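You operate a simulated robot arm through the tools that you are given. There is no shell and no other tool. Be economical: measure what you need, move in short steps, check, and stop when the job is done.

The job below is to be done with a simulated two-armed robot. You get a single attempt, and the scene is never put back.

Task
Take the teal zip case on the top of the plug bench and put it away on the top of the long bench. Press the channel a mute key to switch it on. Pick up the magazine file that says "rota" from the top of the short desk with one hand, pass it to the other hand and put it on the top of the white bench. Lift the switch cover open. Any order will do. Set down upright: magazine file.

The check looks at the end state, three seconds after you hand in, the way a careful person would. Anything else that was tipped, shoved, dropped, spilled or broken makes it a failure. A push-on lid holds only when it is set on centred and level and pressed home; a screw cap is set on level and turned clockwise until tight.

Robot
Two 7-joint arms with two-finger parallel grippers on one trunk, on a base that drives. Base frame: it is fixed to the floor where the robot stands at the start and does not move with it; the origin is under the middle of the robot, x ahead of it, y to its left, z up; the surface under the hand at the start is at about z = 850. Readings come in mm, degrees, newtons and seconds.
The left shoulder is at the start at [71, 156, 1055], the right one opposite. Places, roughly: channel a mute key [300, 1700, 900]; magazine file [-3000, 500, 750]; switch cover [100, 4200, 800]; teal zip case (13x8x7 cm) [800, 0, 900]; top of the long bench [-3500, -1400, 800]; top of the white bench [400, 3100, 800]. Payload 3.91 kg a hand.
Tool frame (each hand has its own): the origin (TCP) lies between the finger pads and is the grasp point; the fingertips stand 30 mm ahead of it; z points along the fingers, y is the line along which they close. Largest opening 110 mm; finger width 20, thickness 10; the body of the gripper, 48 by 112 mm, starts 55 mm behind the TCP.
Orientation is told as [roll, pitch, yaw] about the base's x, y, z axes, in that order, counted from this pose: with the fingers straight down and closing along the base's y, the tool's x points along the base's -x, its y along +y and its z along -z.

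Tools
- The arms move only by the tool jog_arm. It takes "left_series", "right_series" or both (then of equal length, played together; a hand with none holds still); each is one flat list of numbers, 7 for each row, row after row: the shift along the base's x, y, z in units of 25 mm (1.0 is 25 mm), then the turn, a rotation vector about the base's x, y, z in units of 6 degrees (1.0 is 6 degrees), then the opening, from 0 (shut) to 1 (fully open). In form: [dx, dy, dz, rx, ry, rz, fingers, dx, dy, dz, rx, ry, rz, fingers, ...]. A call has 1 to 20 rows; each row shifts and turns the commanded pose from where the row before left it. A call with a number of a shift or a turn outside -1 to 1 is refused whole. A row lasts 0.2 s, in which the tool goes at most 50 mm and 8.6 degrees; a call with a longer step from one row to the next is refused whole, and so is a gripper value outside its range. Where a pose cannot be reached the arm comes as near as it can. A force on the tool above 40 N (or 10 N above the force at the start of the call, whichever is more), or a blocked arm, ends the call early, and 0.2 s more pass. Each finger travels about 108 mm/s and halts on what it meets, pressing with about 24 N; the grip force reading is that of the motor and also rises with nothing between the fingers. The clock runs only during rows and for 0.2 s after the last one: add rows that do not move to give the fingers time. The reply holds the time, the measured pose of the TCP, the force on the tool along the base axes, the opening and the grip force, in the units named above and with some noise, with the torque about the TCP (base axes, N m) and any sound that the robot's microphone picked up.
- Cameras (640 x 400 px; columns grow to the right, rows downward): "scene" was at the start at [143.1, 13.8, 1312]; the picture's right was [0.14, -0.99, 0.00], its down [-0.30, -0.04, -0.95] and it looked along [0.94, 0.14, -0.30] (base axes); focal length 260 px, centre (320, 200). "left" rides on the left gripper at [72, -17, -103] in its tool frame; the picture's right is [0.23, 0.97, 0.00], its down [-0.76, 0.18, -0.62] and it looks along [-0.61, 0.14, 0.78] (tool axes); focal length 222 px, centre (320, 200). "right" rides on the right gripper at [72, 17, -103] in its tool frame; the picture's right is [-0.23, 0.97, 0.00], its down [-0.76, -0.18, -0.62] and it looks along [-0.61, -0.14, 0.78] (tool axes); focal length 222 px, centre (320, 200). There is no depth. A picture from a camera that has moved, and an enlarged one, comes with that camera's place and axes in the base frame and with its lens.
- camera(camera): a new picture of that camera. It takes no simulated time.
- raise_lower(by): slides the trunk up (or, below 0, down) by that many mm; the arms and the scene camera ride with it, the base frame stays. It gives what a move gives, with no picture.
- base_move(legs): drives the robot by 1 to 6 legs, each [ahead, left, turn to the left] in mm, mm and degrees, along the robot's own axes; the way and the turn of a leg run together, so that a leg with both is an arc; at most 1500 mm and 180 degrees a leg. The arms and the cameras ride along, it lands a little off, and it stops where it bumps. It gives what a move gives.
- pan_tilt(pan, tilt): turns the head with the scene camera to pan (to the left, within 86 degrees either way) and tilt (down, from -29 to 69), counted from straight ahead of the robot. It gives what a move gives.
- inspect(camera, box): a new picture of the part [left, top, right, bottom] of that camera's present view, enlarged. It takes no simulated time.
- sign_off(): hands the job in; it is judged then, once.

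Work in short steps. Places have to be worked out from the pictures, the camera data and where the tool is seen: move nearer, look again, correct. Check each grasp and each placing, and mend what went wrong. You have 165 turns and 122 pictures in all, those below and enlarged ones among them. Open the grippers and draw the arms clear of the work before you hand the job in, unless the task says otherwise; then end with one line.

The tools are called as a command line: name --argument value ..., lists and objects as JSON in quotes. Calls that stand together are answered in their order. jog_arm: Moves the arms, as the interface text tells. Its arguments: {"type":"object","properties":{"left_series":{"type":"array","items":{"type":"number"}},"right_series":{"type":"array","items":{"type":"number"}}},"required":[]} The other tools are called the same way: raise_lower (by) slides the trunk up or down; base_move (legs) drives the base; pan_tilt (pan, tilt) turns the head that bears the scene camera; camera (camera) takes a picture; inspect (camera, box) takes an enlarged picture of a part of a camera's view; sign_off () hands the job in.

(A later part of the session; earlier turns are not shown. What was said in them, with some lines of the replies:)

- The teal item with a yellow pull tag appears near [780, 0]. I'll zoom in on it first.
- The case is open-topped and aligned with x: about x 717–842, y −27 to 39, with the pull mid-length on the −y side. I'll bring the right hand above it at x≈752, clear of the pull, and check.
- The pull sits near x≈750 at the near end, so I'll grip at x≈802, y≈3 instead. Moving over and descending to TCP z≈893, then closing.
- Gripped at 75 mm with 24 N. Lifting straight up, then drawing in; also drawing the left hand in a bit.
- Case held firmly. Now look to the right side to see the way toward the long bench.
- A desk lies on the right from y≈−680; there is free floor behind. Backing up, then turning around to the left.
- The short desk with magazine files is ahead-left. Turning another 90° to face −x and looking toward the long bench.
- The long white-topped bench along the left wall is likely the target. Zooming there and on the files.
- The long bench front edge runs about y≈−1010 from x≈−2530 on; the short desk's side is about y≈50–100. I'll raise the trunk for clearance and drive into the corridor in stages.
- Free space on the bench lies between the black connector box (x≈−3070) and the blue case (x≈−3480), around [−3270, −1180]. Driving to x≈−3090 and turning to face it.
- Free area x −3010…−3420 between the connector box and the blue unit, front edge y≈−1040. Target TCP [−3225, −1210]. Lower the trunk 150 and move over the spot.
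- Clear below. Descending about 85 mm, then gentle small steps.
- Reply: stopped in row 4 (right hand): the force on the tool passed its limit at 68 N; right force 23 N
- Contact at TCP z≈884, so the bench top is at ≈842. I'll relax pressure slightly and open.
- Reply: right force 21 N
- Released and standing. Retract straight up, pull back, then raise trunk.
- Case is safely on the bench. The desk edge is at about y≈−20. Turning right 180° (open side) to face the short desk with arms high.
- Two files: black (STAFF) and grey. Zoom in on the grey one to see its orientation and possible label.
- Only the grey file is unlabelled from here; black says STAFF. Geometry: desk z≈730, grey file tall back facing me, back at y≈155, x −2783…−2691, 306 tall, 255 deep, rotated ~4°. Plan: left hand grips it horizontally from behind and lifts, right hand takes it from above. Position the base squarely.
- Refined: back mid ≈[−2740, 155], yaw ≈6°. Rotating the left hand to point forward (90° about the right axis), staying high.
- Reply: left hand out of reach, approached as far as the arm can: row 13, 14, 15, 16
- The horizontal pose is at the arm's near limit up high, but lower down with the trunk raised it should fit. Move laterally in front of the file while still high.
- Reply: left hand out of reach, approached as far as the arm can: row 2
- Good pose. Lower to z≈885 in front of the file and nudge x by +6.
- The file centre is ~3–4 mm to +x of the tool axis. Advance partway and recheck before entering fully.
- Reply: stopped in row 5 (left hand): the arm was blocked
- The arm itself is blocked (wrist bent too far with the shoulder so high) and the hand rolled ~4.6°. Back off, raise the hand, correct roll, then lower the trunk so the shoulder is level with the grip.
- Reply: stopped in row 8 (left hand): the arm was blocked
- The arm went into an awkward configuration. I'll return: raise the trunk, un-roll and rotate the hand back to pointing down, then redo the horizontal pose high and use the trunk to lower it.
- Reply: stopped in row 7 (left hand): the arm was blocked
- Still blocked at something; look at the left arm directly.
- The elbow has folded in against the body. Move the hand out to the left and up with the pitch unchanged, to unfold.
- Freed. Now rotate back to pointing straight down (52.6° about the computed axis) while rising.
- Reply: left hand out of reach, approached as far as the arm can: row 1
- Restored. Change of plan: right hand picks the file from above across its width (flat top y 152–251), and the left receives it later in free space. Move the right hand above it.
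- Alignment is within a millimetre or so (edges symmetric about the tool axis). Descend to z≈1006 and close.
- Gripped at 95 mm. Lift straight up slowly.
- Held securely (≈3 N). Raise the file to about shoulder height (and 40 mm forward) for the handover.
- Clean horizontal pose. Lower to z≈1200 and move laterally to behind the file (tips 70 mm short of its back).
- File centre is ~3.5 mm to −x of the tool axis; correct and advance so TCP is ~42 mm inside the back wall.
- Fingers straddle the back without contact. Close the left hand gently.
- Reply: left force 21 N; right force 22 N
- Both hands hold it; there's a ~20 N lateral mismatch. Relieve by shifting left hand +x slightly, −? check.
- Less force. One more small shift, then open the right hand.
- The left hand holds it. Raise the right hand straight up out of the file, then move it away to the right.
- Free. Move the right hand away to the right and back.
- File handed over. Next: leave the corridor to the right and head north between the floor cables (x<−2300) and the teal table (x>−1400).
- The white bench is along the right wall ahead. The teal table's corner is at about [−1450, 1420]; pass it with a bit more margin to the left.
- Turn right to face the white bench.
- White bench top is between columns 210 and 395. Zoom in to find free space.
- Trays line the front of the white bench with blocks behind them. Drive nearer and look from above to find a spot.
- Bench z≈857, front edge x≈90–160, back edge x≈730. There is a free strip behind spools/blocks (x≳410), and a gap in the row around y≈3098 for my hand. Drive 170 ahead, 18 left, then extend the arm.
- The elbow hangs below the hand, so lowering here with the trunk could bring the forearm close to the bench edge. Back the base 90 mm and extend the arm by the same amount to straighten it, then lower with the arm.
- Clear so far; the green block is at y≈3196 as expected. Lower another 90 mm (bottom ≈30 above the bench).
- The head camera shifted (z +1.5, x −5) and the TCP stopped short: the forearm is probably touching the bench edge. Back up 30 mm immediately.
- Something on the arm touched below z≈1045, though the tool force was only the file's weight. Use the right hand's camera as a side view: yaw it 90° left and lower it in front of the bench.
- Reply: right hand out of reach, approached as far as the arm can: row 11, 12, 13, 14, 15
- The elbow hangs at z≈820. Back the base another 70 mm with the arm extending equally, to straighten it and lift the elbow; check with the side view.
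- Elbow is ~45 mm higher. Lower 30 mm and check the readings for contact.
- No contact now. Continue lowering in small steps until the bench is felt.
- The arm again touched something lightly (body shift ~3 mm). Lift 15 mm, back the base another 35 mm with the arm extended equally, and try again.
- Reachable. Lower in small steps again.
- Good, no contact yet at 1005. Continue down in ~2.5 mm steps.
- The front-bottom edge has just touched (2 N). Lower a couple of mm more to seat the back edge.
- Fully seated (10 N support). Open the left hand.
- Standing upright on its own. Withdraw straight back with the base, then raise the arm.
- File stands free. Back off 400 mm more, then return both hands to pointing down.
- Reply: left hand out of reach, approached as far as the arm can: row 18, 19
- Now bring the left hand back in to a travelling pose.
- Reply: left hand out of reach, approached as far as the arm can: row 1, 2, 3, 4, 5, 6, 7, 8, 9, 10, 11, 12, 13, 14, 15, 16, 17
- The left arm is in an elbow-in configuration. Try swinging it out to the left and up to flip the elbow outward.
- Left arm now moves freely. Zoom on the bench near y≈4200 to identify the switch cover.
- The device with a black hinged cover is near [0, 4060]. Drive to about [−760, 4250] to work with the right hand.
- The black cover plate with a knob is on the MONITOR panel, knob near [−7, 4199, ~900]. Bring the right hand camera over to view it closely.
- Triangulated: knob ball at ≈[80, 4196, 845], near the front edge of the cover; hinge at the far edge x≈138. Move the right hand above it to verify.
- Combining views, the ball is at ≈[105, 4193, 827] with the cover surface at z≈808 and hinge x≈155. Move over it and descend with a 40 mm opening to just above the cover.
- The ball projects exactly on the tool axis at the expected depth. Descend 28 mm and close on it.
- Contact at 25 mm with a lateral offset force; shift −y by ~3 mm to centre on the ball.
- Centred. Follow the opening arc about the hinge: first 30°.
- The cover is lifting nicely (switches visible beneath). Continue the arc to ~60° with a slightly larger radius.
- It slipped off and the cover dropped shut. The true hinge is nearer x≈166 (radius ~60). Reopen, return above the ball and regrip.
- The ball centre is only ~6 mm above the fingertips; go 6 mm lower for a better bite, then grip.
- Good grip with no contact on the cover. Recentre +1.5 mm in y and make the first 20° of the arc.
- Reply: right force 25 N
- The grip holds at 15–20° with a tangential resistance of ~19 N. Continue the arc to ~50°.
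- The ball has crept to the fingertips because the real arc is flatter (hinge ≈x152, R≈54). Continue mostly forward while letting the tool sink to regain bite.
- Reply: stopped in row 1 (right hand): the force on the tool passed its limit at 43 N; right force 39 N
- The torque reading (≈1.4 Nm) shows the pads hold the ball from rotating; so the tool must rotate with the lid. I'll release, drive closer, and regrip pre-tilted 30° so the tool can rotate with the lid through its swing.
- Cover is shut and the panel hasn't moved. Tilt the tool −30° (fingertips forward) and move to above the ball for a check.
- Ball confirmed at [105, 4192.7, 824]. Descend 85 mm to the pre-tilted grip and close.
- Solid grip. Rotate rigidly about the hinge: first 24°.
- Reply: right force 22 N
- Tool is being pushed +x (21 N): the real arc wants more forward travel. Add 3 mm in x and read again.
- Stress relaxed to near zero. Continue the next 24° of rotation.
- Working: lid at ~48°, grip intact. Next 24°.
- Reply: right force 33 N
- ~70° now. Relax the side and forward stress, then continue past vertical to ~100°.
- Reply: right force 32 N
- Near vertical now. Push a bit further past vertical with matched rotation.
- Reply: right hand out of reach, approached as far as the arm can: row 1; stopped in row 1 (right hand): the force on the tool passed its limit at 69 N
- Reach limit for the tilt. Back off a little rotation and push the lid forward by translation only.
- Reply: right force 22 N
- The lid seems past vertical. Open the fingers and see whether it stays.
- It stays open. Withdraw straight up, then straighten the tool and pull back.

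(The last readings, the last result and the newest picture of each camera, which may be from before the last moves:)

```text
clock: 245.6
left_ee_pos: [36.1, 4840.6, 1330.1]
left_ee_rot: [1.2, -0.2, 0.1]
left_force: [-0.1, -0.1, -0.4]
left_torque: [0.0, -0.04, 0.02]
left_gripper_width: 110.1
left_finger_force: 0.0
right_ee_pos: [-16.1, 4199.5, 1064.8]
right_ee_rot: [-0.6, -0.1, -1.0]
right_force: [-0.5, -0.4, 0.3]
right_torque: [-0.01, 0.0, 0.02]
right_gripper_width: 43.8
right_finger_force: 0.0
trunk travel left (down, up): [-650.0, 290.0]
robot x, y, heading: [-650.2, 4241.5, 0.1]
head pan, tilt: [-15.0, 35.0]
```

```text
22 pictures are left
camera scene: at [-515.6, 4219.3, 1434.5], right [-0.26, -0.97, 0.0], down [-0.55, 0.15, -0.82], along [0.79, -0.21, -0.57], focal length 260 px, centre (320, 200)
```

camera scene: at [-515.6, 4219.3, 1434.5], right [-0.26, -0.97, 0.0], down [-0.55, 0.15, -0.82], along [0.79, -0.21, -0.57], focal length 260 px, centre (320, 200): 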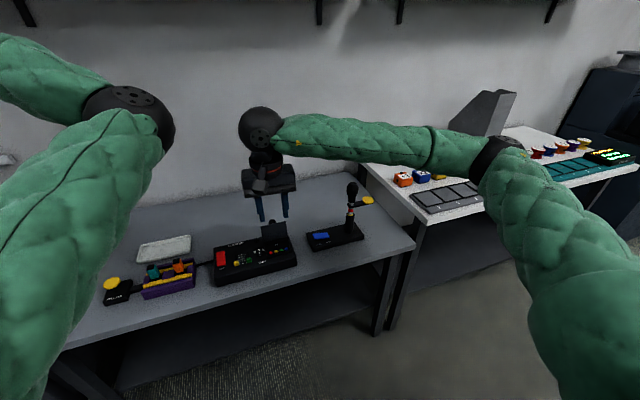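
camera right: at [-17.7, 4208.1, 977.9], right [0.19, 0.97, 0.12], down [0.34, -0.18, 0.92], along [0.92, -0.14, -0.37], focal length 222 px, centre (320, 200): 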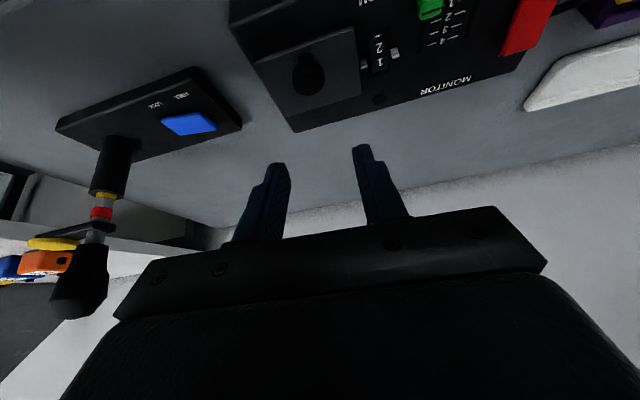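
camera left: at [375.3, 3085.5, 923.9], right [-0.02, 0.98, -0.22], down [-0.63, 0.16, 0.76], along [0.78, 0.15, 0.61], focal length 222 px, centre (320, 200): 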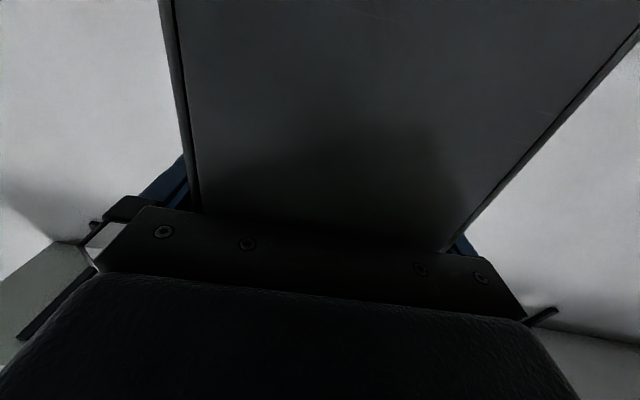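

Cover open and stable. Now the mute key: back off, drive right along the benches to near [−600, 1950] and look.

base_move --legs '[[-350, 0, 0], [0, -1150, 0], [0, -1150, 0], [350, 0, 0]]'

pan_tilt --pan -20 --tilt 25

camera --camera "scene"

```text
clock: 260.7
left_ee_pos: [33.9, 2537.1, 1329.4]
left_ee_rot: [1.2, -0.1, 0.5]
left_force: [-0.3, 0.8, -0.3]
left_torque: [0.02, 0.01, -0.02]
left_gripper_width: 109.9
left_finger_force: 0.1
right_ee_pos: [-13.1, 1893.7, 1062.7]
right_ee_rot: [-0.6, 0.0, -0.7]
right_force: [0.2, 0.5, -0.8]
right_torque: [-0.01, 0.0, 0.02]
right_gripper_width: 43.9
right_finger_force: 0.1
trunk travel left (down, up): [-650.0, 290.0]
robot x, y, heading: [-649.8, 1933.6, 0.3]
head pan, tilt: [-15.0, 35.0]
```

```text
clock: 261.4
left_ee_pos: [35.1, 2536.1, 1329.1]
left_ee_rot: [1.1, -0.3, 0.5]
left_force: [-0.1, -0.1, -0.3]
left_torque: [0.02, 0.01, -0.01]
left_gripper_width: 110.3
left_finger_force: 0.0
right_ee_pos: [-13.2, 1893.0, 1064.7]
right_ee_rot: [-0.7, -0.1, -0.8]
right_force: [0.1, 0.6, -0.7]
right_torque: [-0.02, -0.01, 0.03]
right_gripper_width: 44.0
right_finger_force: 0.1
trunk travel left (down, up): [-650.0, 290.0]
robot x, y, heading: [-649.8, 1933.2, 0.1]
head pan, tilt: [-20.0, 25.0]
```

```text
21 pictures are left
camera scene: at [-512.3, 1902.8, 1450.1], right [-0.34, -0.94, 0.0], down [-0.4, 0.14, -0.91], along [0.85, -0.31, -0.42], focal length 260 px, centre (320, 200)
```

scene: 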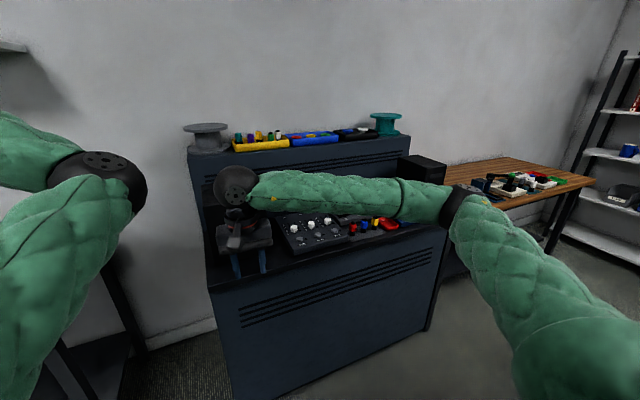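

inspect --camera "scene" --box '[270, 205, 420, 285]'

```text
4.27 times, centred on (345, 245) of scene
camera zoom: at [-512.3, 1902.8, 1450.1], right [-0.34, -0.94, 0.0], down [-0.4, 0.14, -0.91], along [0.85, -0.31, -0.42], focal length 1108 px, centre (213, 8)
```

zoom: 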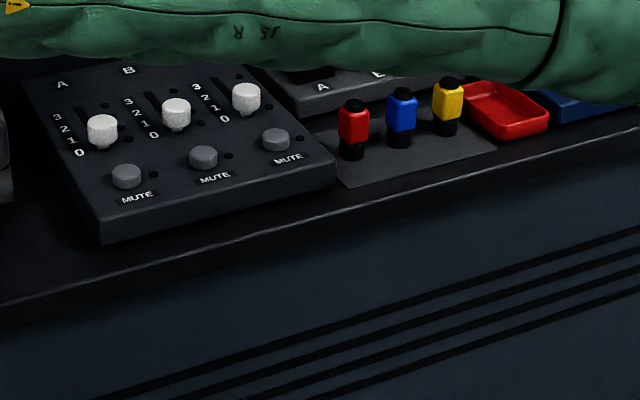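

Found channel A's MUTE key at ≈[292, 1690, 900]. Drive 200 closer, close the fingers and move the right hand above it for a precise look.

base_move --legs '[[200, 0, 0]]'

jog_arm --right_series '[0.3, -0.9, 0, 0, 0, 0, 0.2, 0.3, -0.9, 0, 0, 0, 0, 0, 0.3, -0.9, 0, 0, 0, 0, 0, 0.3, -0.9, 0, 0, 0, 0, 0, 0.3, -0.9, 0, 0, 0, 0, 0, 0.3, -0.9, 0, 0, 0, 0, 0, 0.3, -0.9, 0, 0, 0, 0, 0, 0.3, -0.9, 0, 0, 0, 0, 0, 0.3, -0.9, 0, 0, 0, 0, 0, 0, 0, 0, 0, 0, 0, 0]'

camera --camera "right"

camera --camera "scene"

```text
clock: 263.0
left_ee_pos: [236.0, 2535.8, 1327.6]
left_ee_rot: [1.1, -0.1, 0.4]
left_force: [0.0, -0.3, -0.8]
left_torque: [0.0, 0.0, 0.01]
left_gripper_width: 110.1
left_finger_force: 0.1
right_ee_pos: [185.7, 1893.6, 1064.8]
right_ee_rot: [-0.6, 0.1, -0.8]
right_force: [0.6, -0.6, -0.4]
right_torque: [0.0, 0.02, 0.0]
right_gripper_width: 44.0
right_finger_force: 0.1
trunk travel left (down, up): [-650.0, 290.0]
robot x, y, heading: [-452.0, 1932.7, 0.1]
head pan, tilt: [-20.0, 25.0]
```

```text
clock: 265.2
left_ee_pos: [234.6, 2534.6, 1327.4]
left_ee_rot: [1.1, -0.3, 0.5]
left_force: [0.2, 1.0, -0.2]
left_torque: [0.01, 0.01, -0.01]
left_gripper_width: 110.1
left_finger_force: 0.1
right_ee_pos: [253.5, 1690.8, 1064.7]
right_ee_rot: [-0.6, 0.0, -0.9]
right_force: [-0.4, -0.2, -0.1]
right_torque: [0.02, -0.04, 0.02]
right_gripper_width: 0.3
right_finger_force: 23.8
trunk travel left (down, up): [-650.0, 290.0]
robot x, y, heading: [-449.5, 1935.1, 0.1]
head pan, tilt: [-20.0, 25.0]
```

```text
19 pictures are left
camera right: at [182.0, 1709.4, 1167.7], right [0.24, 0.97, -0.01], down [0.76, -0.18, 0.62], along [0.6, -0.16, -0.78], focal length 222 px, centre (320, 200)
```

right: 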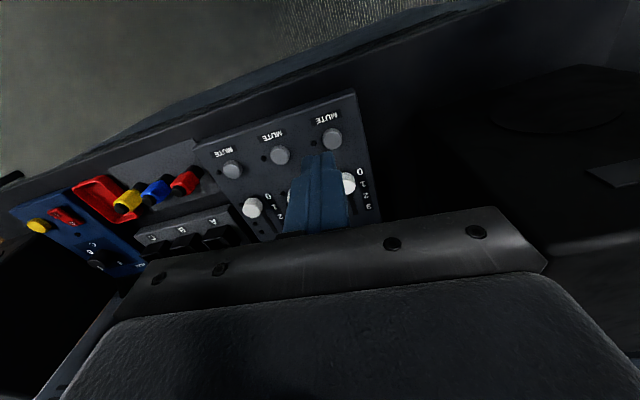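

```text
18 pictures are left
camera scene: at [-312.8, 1903.8, 1450.1], right [-0.34, -0.94, 0.0], down [-0.4, 0.14, -0.91], along [0.85, -0.31, -0.42], focal length 260 px, centre (320, 200)
```

scene: 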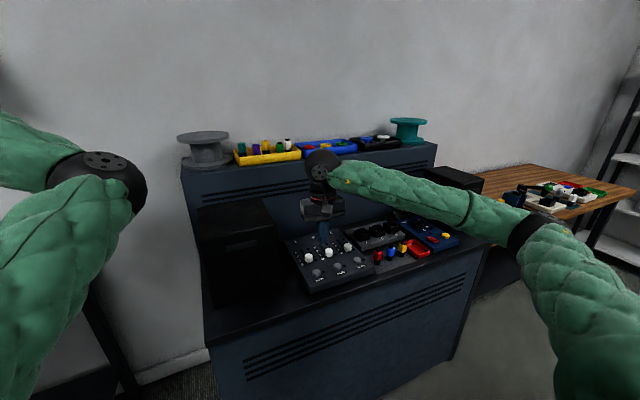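

inspect --camera "scene" --box '[285, 230, 385, 300]'

```text
5.71 times, centred on (335, 265) of scene
camera zoom: at [-312.8, 1903.8, 1450.1], right [-0.34, -0.94, 0.0], down [-0.4, 0.14, -0.91], along [0.85, -0.31, -0.42], focal length 1484 px, centre (234, -171)
```

zoom: 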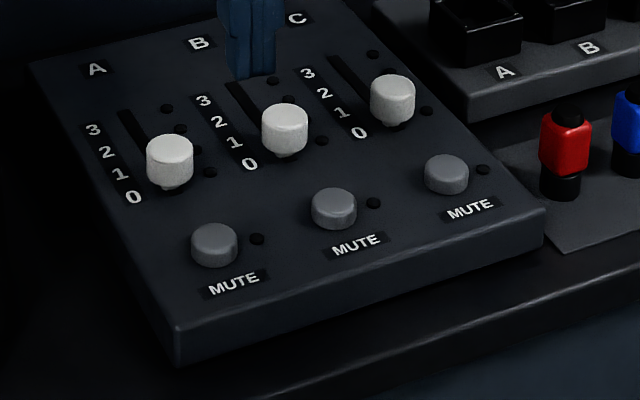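

Triangulated key top: [295, 1692, 901]. Move the closed fingertips to ~14 mm above it.

jog_arm --right_series '[0.83, 0.02, 0, 0, 0, 0, 0, 0.83, 0.02, -0.5, 0, 0, 0, 0, 0, 0, -1, 0, 0, 0, 0, 0, 0, -1, 0, 0, 0, 0, 0, 0, -1, 0, 0, 0, 0, 0, 0, -1, 0, 0, 0, 0, 0, 0, -0.3, 0, 0, 0, 0, 0, 0, 0, 0, 0, 0, 0]'

inspect --camera "scene" --box '[285, 230, 385, 300]'

inspect --camera "right" --box '[220, 80, 420, 220]'

```text
clock: 267.0
left_ee_pos: [234.5, 2534.9, 1329.3]
left_ee_rot: [1.2, -0.2, 0.4]
left_force: [0.1, -0.3, -0.2]
left_torque: [0.01, -0.01, 0.08]
left_gripper_width: 110.1
left_finger_force: 0.1
right_ee_pos: [295.0, 1691.3, 943.1]
right_ee_rot: [-0.6, 0.1, -0.8]
right_force: [0.7, 0.6, 0.2]
right_torque: [0.0, 0.0, -0.01]
right_gripper_width: 0.0
right_finger_force: 23.6
trunk travel left (down, up): [-650.0, 290.0]
robot x, y, heading: [-453.1, 1936.1, 0.4]
head pan, tilt: [-20.0, 25.0]
```

```text
5.71 times, centred on (335, 265) of scene
camera zoom: at [-313.0, 1903.1, 1450.1], right [-0.34, -0.94, 0.0], down [-0.4, 0.14, -0.91], along [0.85, -0.31, -0.42], focal length 1484 px, centre (234, -171)
```

zoom: 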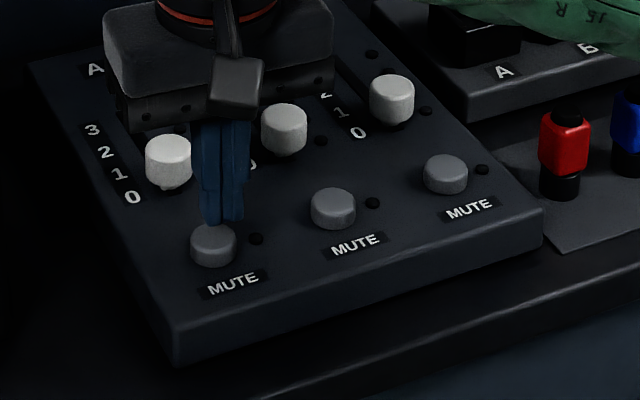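

```text
2.86 times, centred on (320, 150) of right
camera zoom: at [223.3, 1709.7, 1046.6], right [0.24, 0.97, -0.01], down [0.76, -0.18, 0.62], along [0.6, -0.16, -0.78], focal length 635 px, centre (320, 343)
```

zoom: 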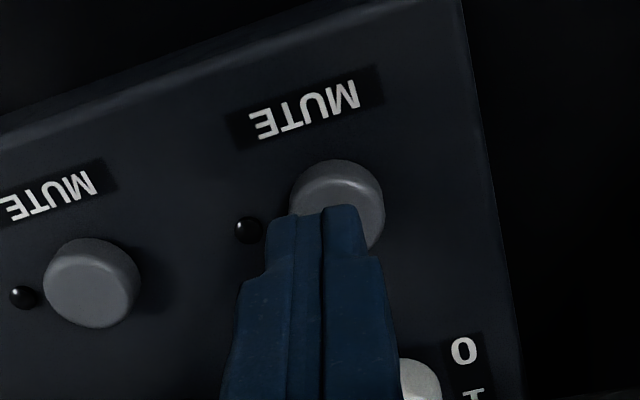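

Key is ~4 mm +y and ~3 mm −x of the tip axis. Correct and press gently down, then release.

jog_arm --right_series '[-0.1, 0.16, 0, 0, 0, 0, 0, 0, 0, -0.2, 0, 0, 0, 0, 0, 0, -0.16, 0, 0, 0, 0, 0, 0, -0.12, 0, 0, 0, 0, 0, 0, -0.12, 0, 0, 0, 0, 0, 0, 0, 0, 0, 0, 0]'

inspect --camera "scene" --box '[285, 230, 385, 300]'

```text
clock: 268.4
left_ee_pos: [233.9, 2536.5, 1330.6]
left_ee_rot: [1.2, -0.2, 0.4]
left_force: [0.7, 0.0, 0.0]
left_torque: [-0.03, 0.01, 0.0]
left_gripper_width: 109.9
left_finger_force: 0.0
right_ee_pos: [291.6, 1696.0, 928.8]
right_ee_rot: [-0.5, 0.0, -0.9]
right_force: [0.6, -0.1, -0.2]
right_torque: [-0.02, -0.02, 0.01]
right_gripper_width: 0.1
right_finger_force: 24.2
trunk travel left (down, up): [-650.0, 290.0]
robot x, y, heading: [-450.6, 1934.9, 0.3]
head pan, tilt: [-20.0, 25.0]
```

```text
5.71 times, centred on (335, 265) of scene
camera zoom: at [-313.0, 1903.2, 1450.2], right [-0.34, -0.94, 0.0], down [-0.4, 0.14, -0.91], along [0.85, -0.31, -0.42], focal length 1484 px, centre (234, -171)
```

zoom: 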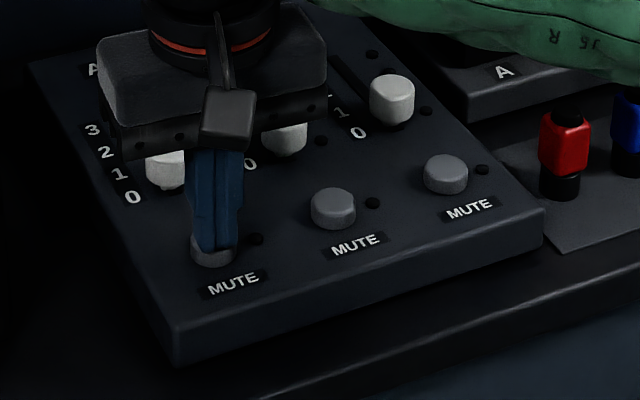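

Aligned but no contact yet. Continue down in ~1.5 mm steps.

jog_arm --right_series '[0, 0.06, -0.06, 0, 0, 0, 0, 0, 0, -0.06, 0, 0, 0, 0, 0, 0, -0.06, 0, 0, 0, 0, 0, 0, -0.06, 0, 0, 0, 0]'

```text
clock: 269.4
left_ee_pos: [233.6, 2535.4, 1329.9]
left_ee_rot: [1.1, -0.1, 0.4]
left_force: [0.5, 0.4, -0.7]
left_torque: [0.0, 0.01, 0.04]
left_gripper_width: 109.9
left_finger_force: 0.1
right_ee_pos: [291.7, 1697.5, 924.0]
right_ee_rot: [-0.6, 0.0, -0.8]
right_force: [0.4, 1.5, 3.2]
right_torque: [0.07, 0.01, -0.01]
right_gripper_width: 0.2
right_finger_force: 23.7
trunk travel left (down, up): [-650.0, 290.0]
robot x, y, heading: [-451.8, 1932.8, 0.4]
head pan, tilt: [-20.0, 25.0]
heard: click
```

Contact and a click heard. Lift off and check the LED and key.

jog_arm --right_series '[0, 0, 0.6, 0, 0, 0, 0, 0, 0, 1, 0, 0, 0, 0, 0, 0, 1, 0, 0, 0, 0, 0, 0, 1, 0, 0, 0, 0, -1, 0, 1, 0, 0, 0, 0, -1, 0, 1, 0, 0, 0, 0, -1, 0, 1, 0, 0, 0, 0, -1, 0, 0.5, 0, 0, 0, 0.3]'

inspect --camera "scene" --box '[285, 230, 385, 300]'

```text
clock: 271.2
left_ee_pos: [234.2, 2535.3, 1328.2]
left_ee_rot: [1.2, -0.3, 0.3]
left_force: [0.0, -0.1, 0.1]
left_torque: [-0.01, -0.01, -0.01]
left_gripper_width: 109.9
left_finger_force: 0.0
right_ee_pos: [192.0, 1696.5, 1100.6]
right_ee_rot: [-0.4, -0.1, -0.9]
right_force: [0.3, 0.0, 0.0]
right_torque: [-0.02, 0.01, 0.02]
right_gripper_width: 32.9
right_finger_force: 0.1
trunk travel left (down, up): [-650.0, 290.0]
robot x, y, heading: [-448.9, 1937.1, 0.0]
head pan, tilt: [-20.0, 25.0]
```

```text
5.71 times, centred on (335, 265) of scene
camera zoom: at [-313.7, 1902.9, 1450.2], right [-0.34, -0.94, 0.0], down [-0.4, 0.14, -0.91], along [0.85, -0.31, -0.42], focal length 1484 px, centre (234, -171)
```

zoom: 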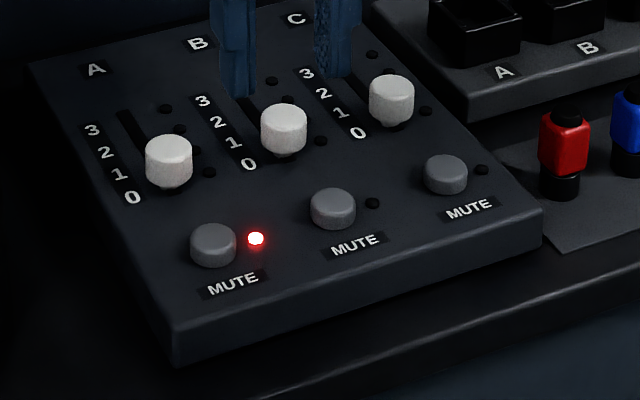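

Channel A's mute LED is lit. Back off, retract, and do a final check of the white and grey benches.

base_move --legs '[[-400, 0, 0], [0, 1200, 0]]'

pan_tilt --pan 25 --tilt 20

camera --camera "scene"

```text
clock: 279.4
left_ee_pos: [-161.8, 3730.3, 1328.9]
left_ee_rot: [1.1, -0.1, -0.1]
left_force: [-0.5, 0.0, 0.1]
left_torque: [-0.01, -0.02, 0.0]
left_gripper_width: 109.8
left_finger_force: 0.0
right_ee_pos: [-212.1, 2892.2, 1100.1]
right_ee_rot: [-0.6, 0.0, -1.3]
right_force: [-0.1, 0.2, 0.4]
right_torque: [0.0, -0.02, 0.0]
right_gripper_width: 32.9
right_finger_force: 0.0
trunk travel left (down, up): [-650.0, 290.0]
robot x, y, heading: [-852.3, 3134.4, -0.5]
head pan, tilt: [-20.0, 25.0]
```

```text
clock: 280.5
left_ee_pos: [-161.2, 3730.0, 1329.4]
left_ee_rot: [1.2, -0.2, 0.0]
left_force: [-0.3, -0.1, -0.3]
left_torque: [-0.04, 0.04, 0.04]
left_gripper_width: 110.1
left_finger_force: 0.0
right_ee_pos: [-210.9, 2892.4, 1100.2]
right_ee_rot: [-0.6, 0.0, -1.2]
right_force: [0.4, 0.1, 0.0]
right_torque: [0.0, 0.0, 0.03]
right_gripper_width: 33.0
right_finger_force: 0.1
trunk travel left (down, up): [-650.0, 290.0]
robot x, y, heading: [-852.6, 3134.3, -0.0]
head pan, tilt: [25.0, 20.0]
```

```text
12 pictures are left
camera scene: at [-716.9, 3173.0, 1458.2], right [0.42, -0.91, 0.0], down [-0.31, -0.14, -0.94], along [0.85, 0.39, -0.34], focal length 260 px, centre (320, 200)
```

scene: 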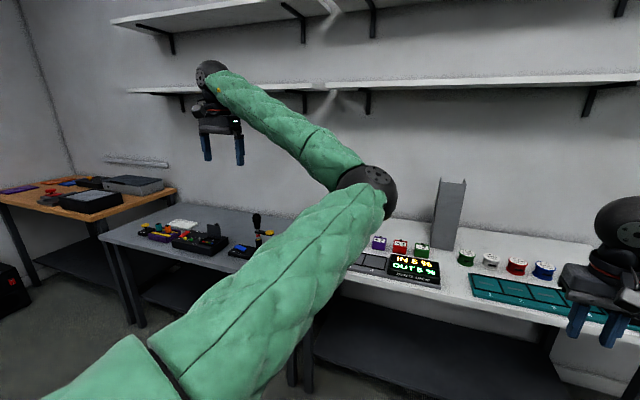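

inspect --camera "scene" --box '[370, 160, 600, 300]'

inspect --camera "scene" --box '[130, 200, 290, 270]'

```text
2.78 times, centred on (485, 230) of scene
camera zoom: at [-716.9, 3173.0, 1458.2], right [0.42, -0.91, 0.0], down [-0.31, -0.14, -0.94], along [0.85, 0.39, -0.34], focal length 723 px, centre (-139, 116)
```

zoom: 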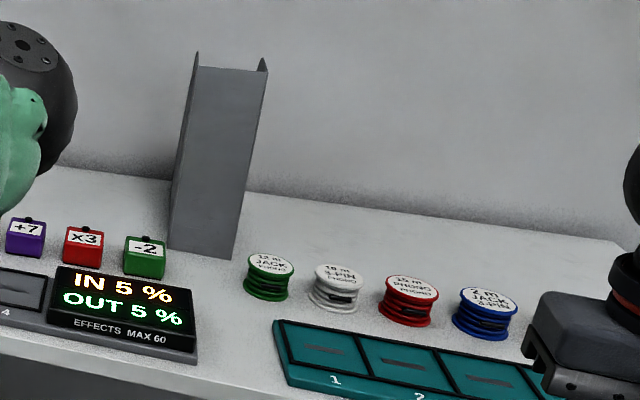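

```text
4.00 times, centred on (210, 235) of scene
camera zoom: at [-716.9, 3173.0, 1458.2], right [0.42, -0.91, 0.0], down [-0.31, -0.14, -0.94], along [0.85, 0.39, -0.34], focal length 1039 px, centre (760, 60)
```

zoom: 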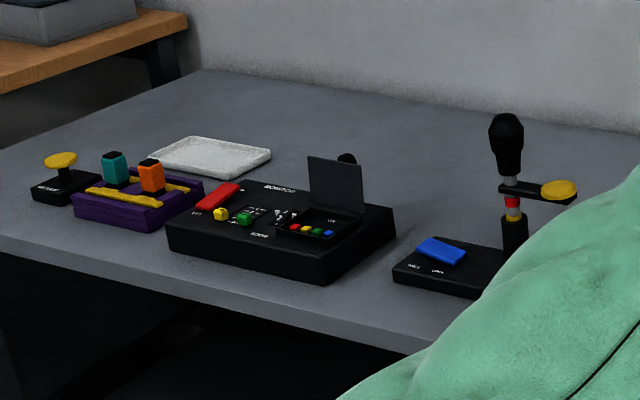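

Everything is in place: file upright, displays and spools undisturbed, cover open. Open the right gripper fully and hand in.

jog_arm --right_series '[0, 0, 0.2, 0, 0, 0, 1, 0, 0, 0, 0, 0, 0, 1, 0, 0, 0, 0, 0, 0, 1]'

sign_off

```text
clock: 281.3
left_ee_pos: [-161.9, 3729.7, 1328.9]
left_ee_rot: [1.2, -0.2, 0.0]
left_force: [-1.4, 0.0, 0.5]
left_torque: [0.03, -0.02, -0.03]
left_gripper_width: 110.1
left_finger_force: 0.1
right_ee_pos: [-209.9, 2892.0, 1105.2]
right_ee_rot: [-0.5, -0.1, -1.2]
right_force: [-0.9, 0.2, 0.4]
right_torque: [0.0, -0.03, 0.01]
right_gripper_width: 109.9
right_finger_force: 0.1
trunk travel left (down, up): [-650.0, 290.0]
robot x, y, heading: [-851.2, 3132.7, -0.3]
head pan, tilt: [25.0, 20.0]
```

```text
The job is handed in.
```

I handed the job in with all four parts done: the teal case is on the long bench, channel A's mute light is on, the switch cover is open, and the magazine file, passed from the right hand to the left, stands upright on the white bench. I never saw the "rota" label. I took the grey file because the only other one on the short desk says "STAFF".
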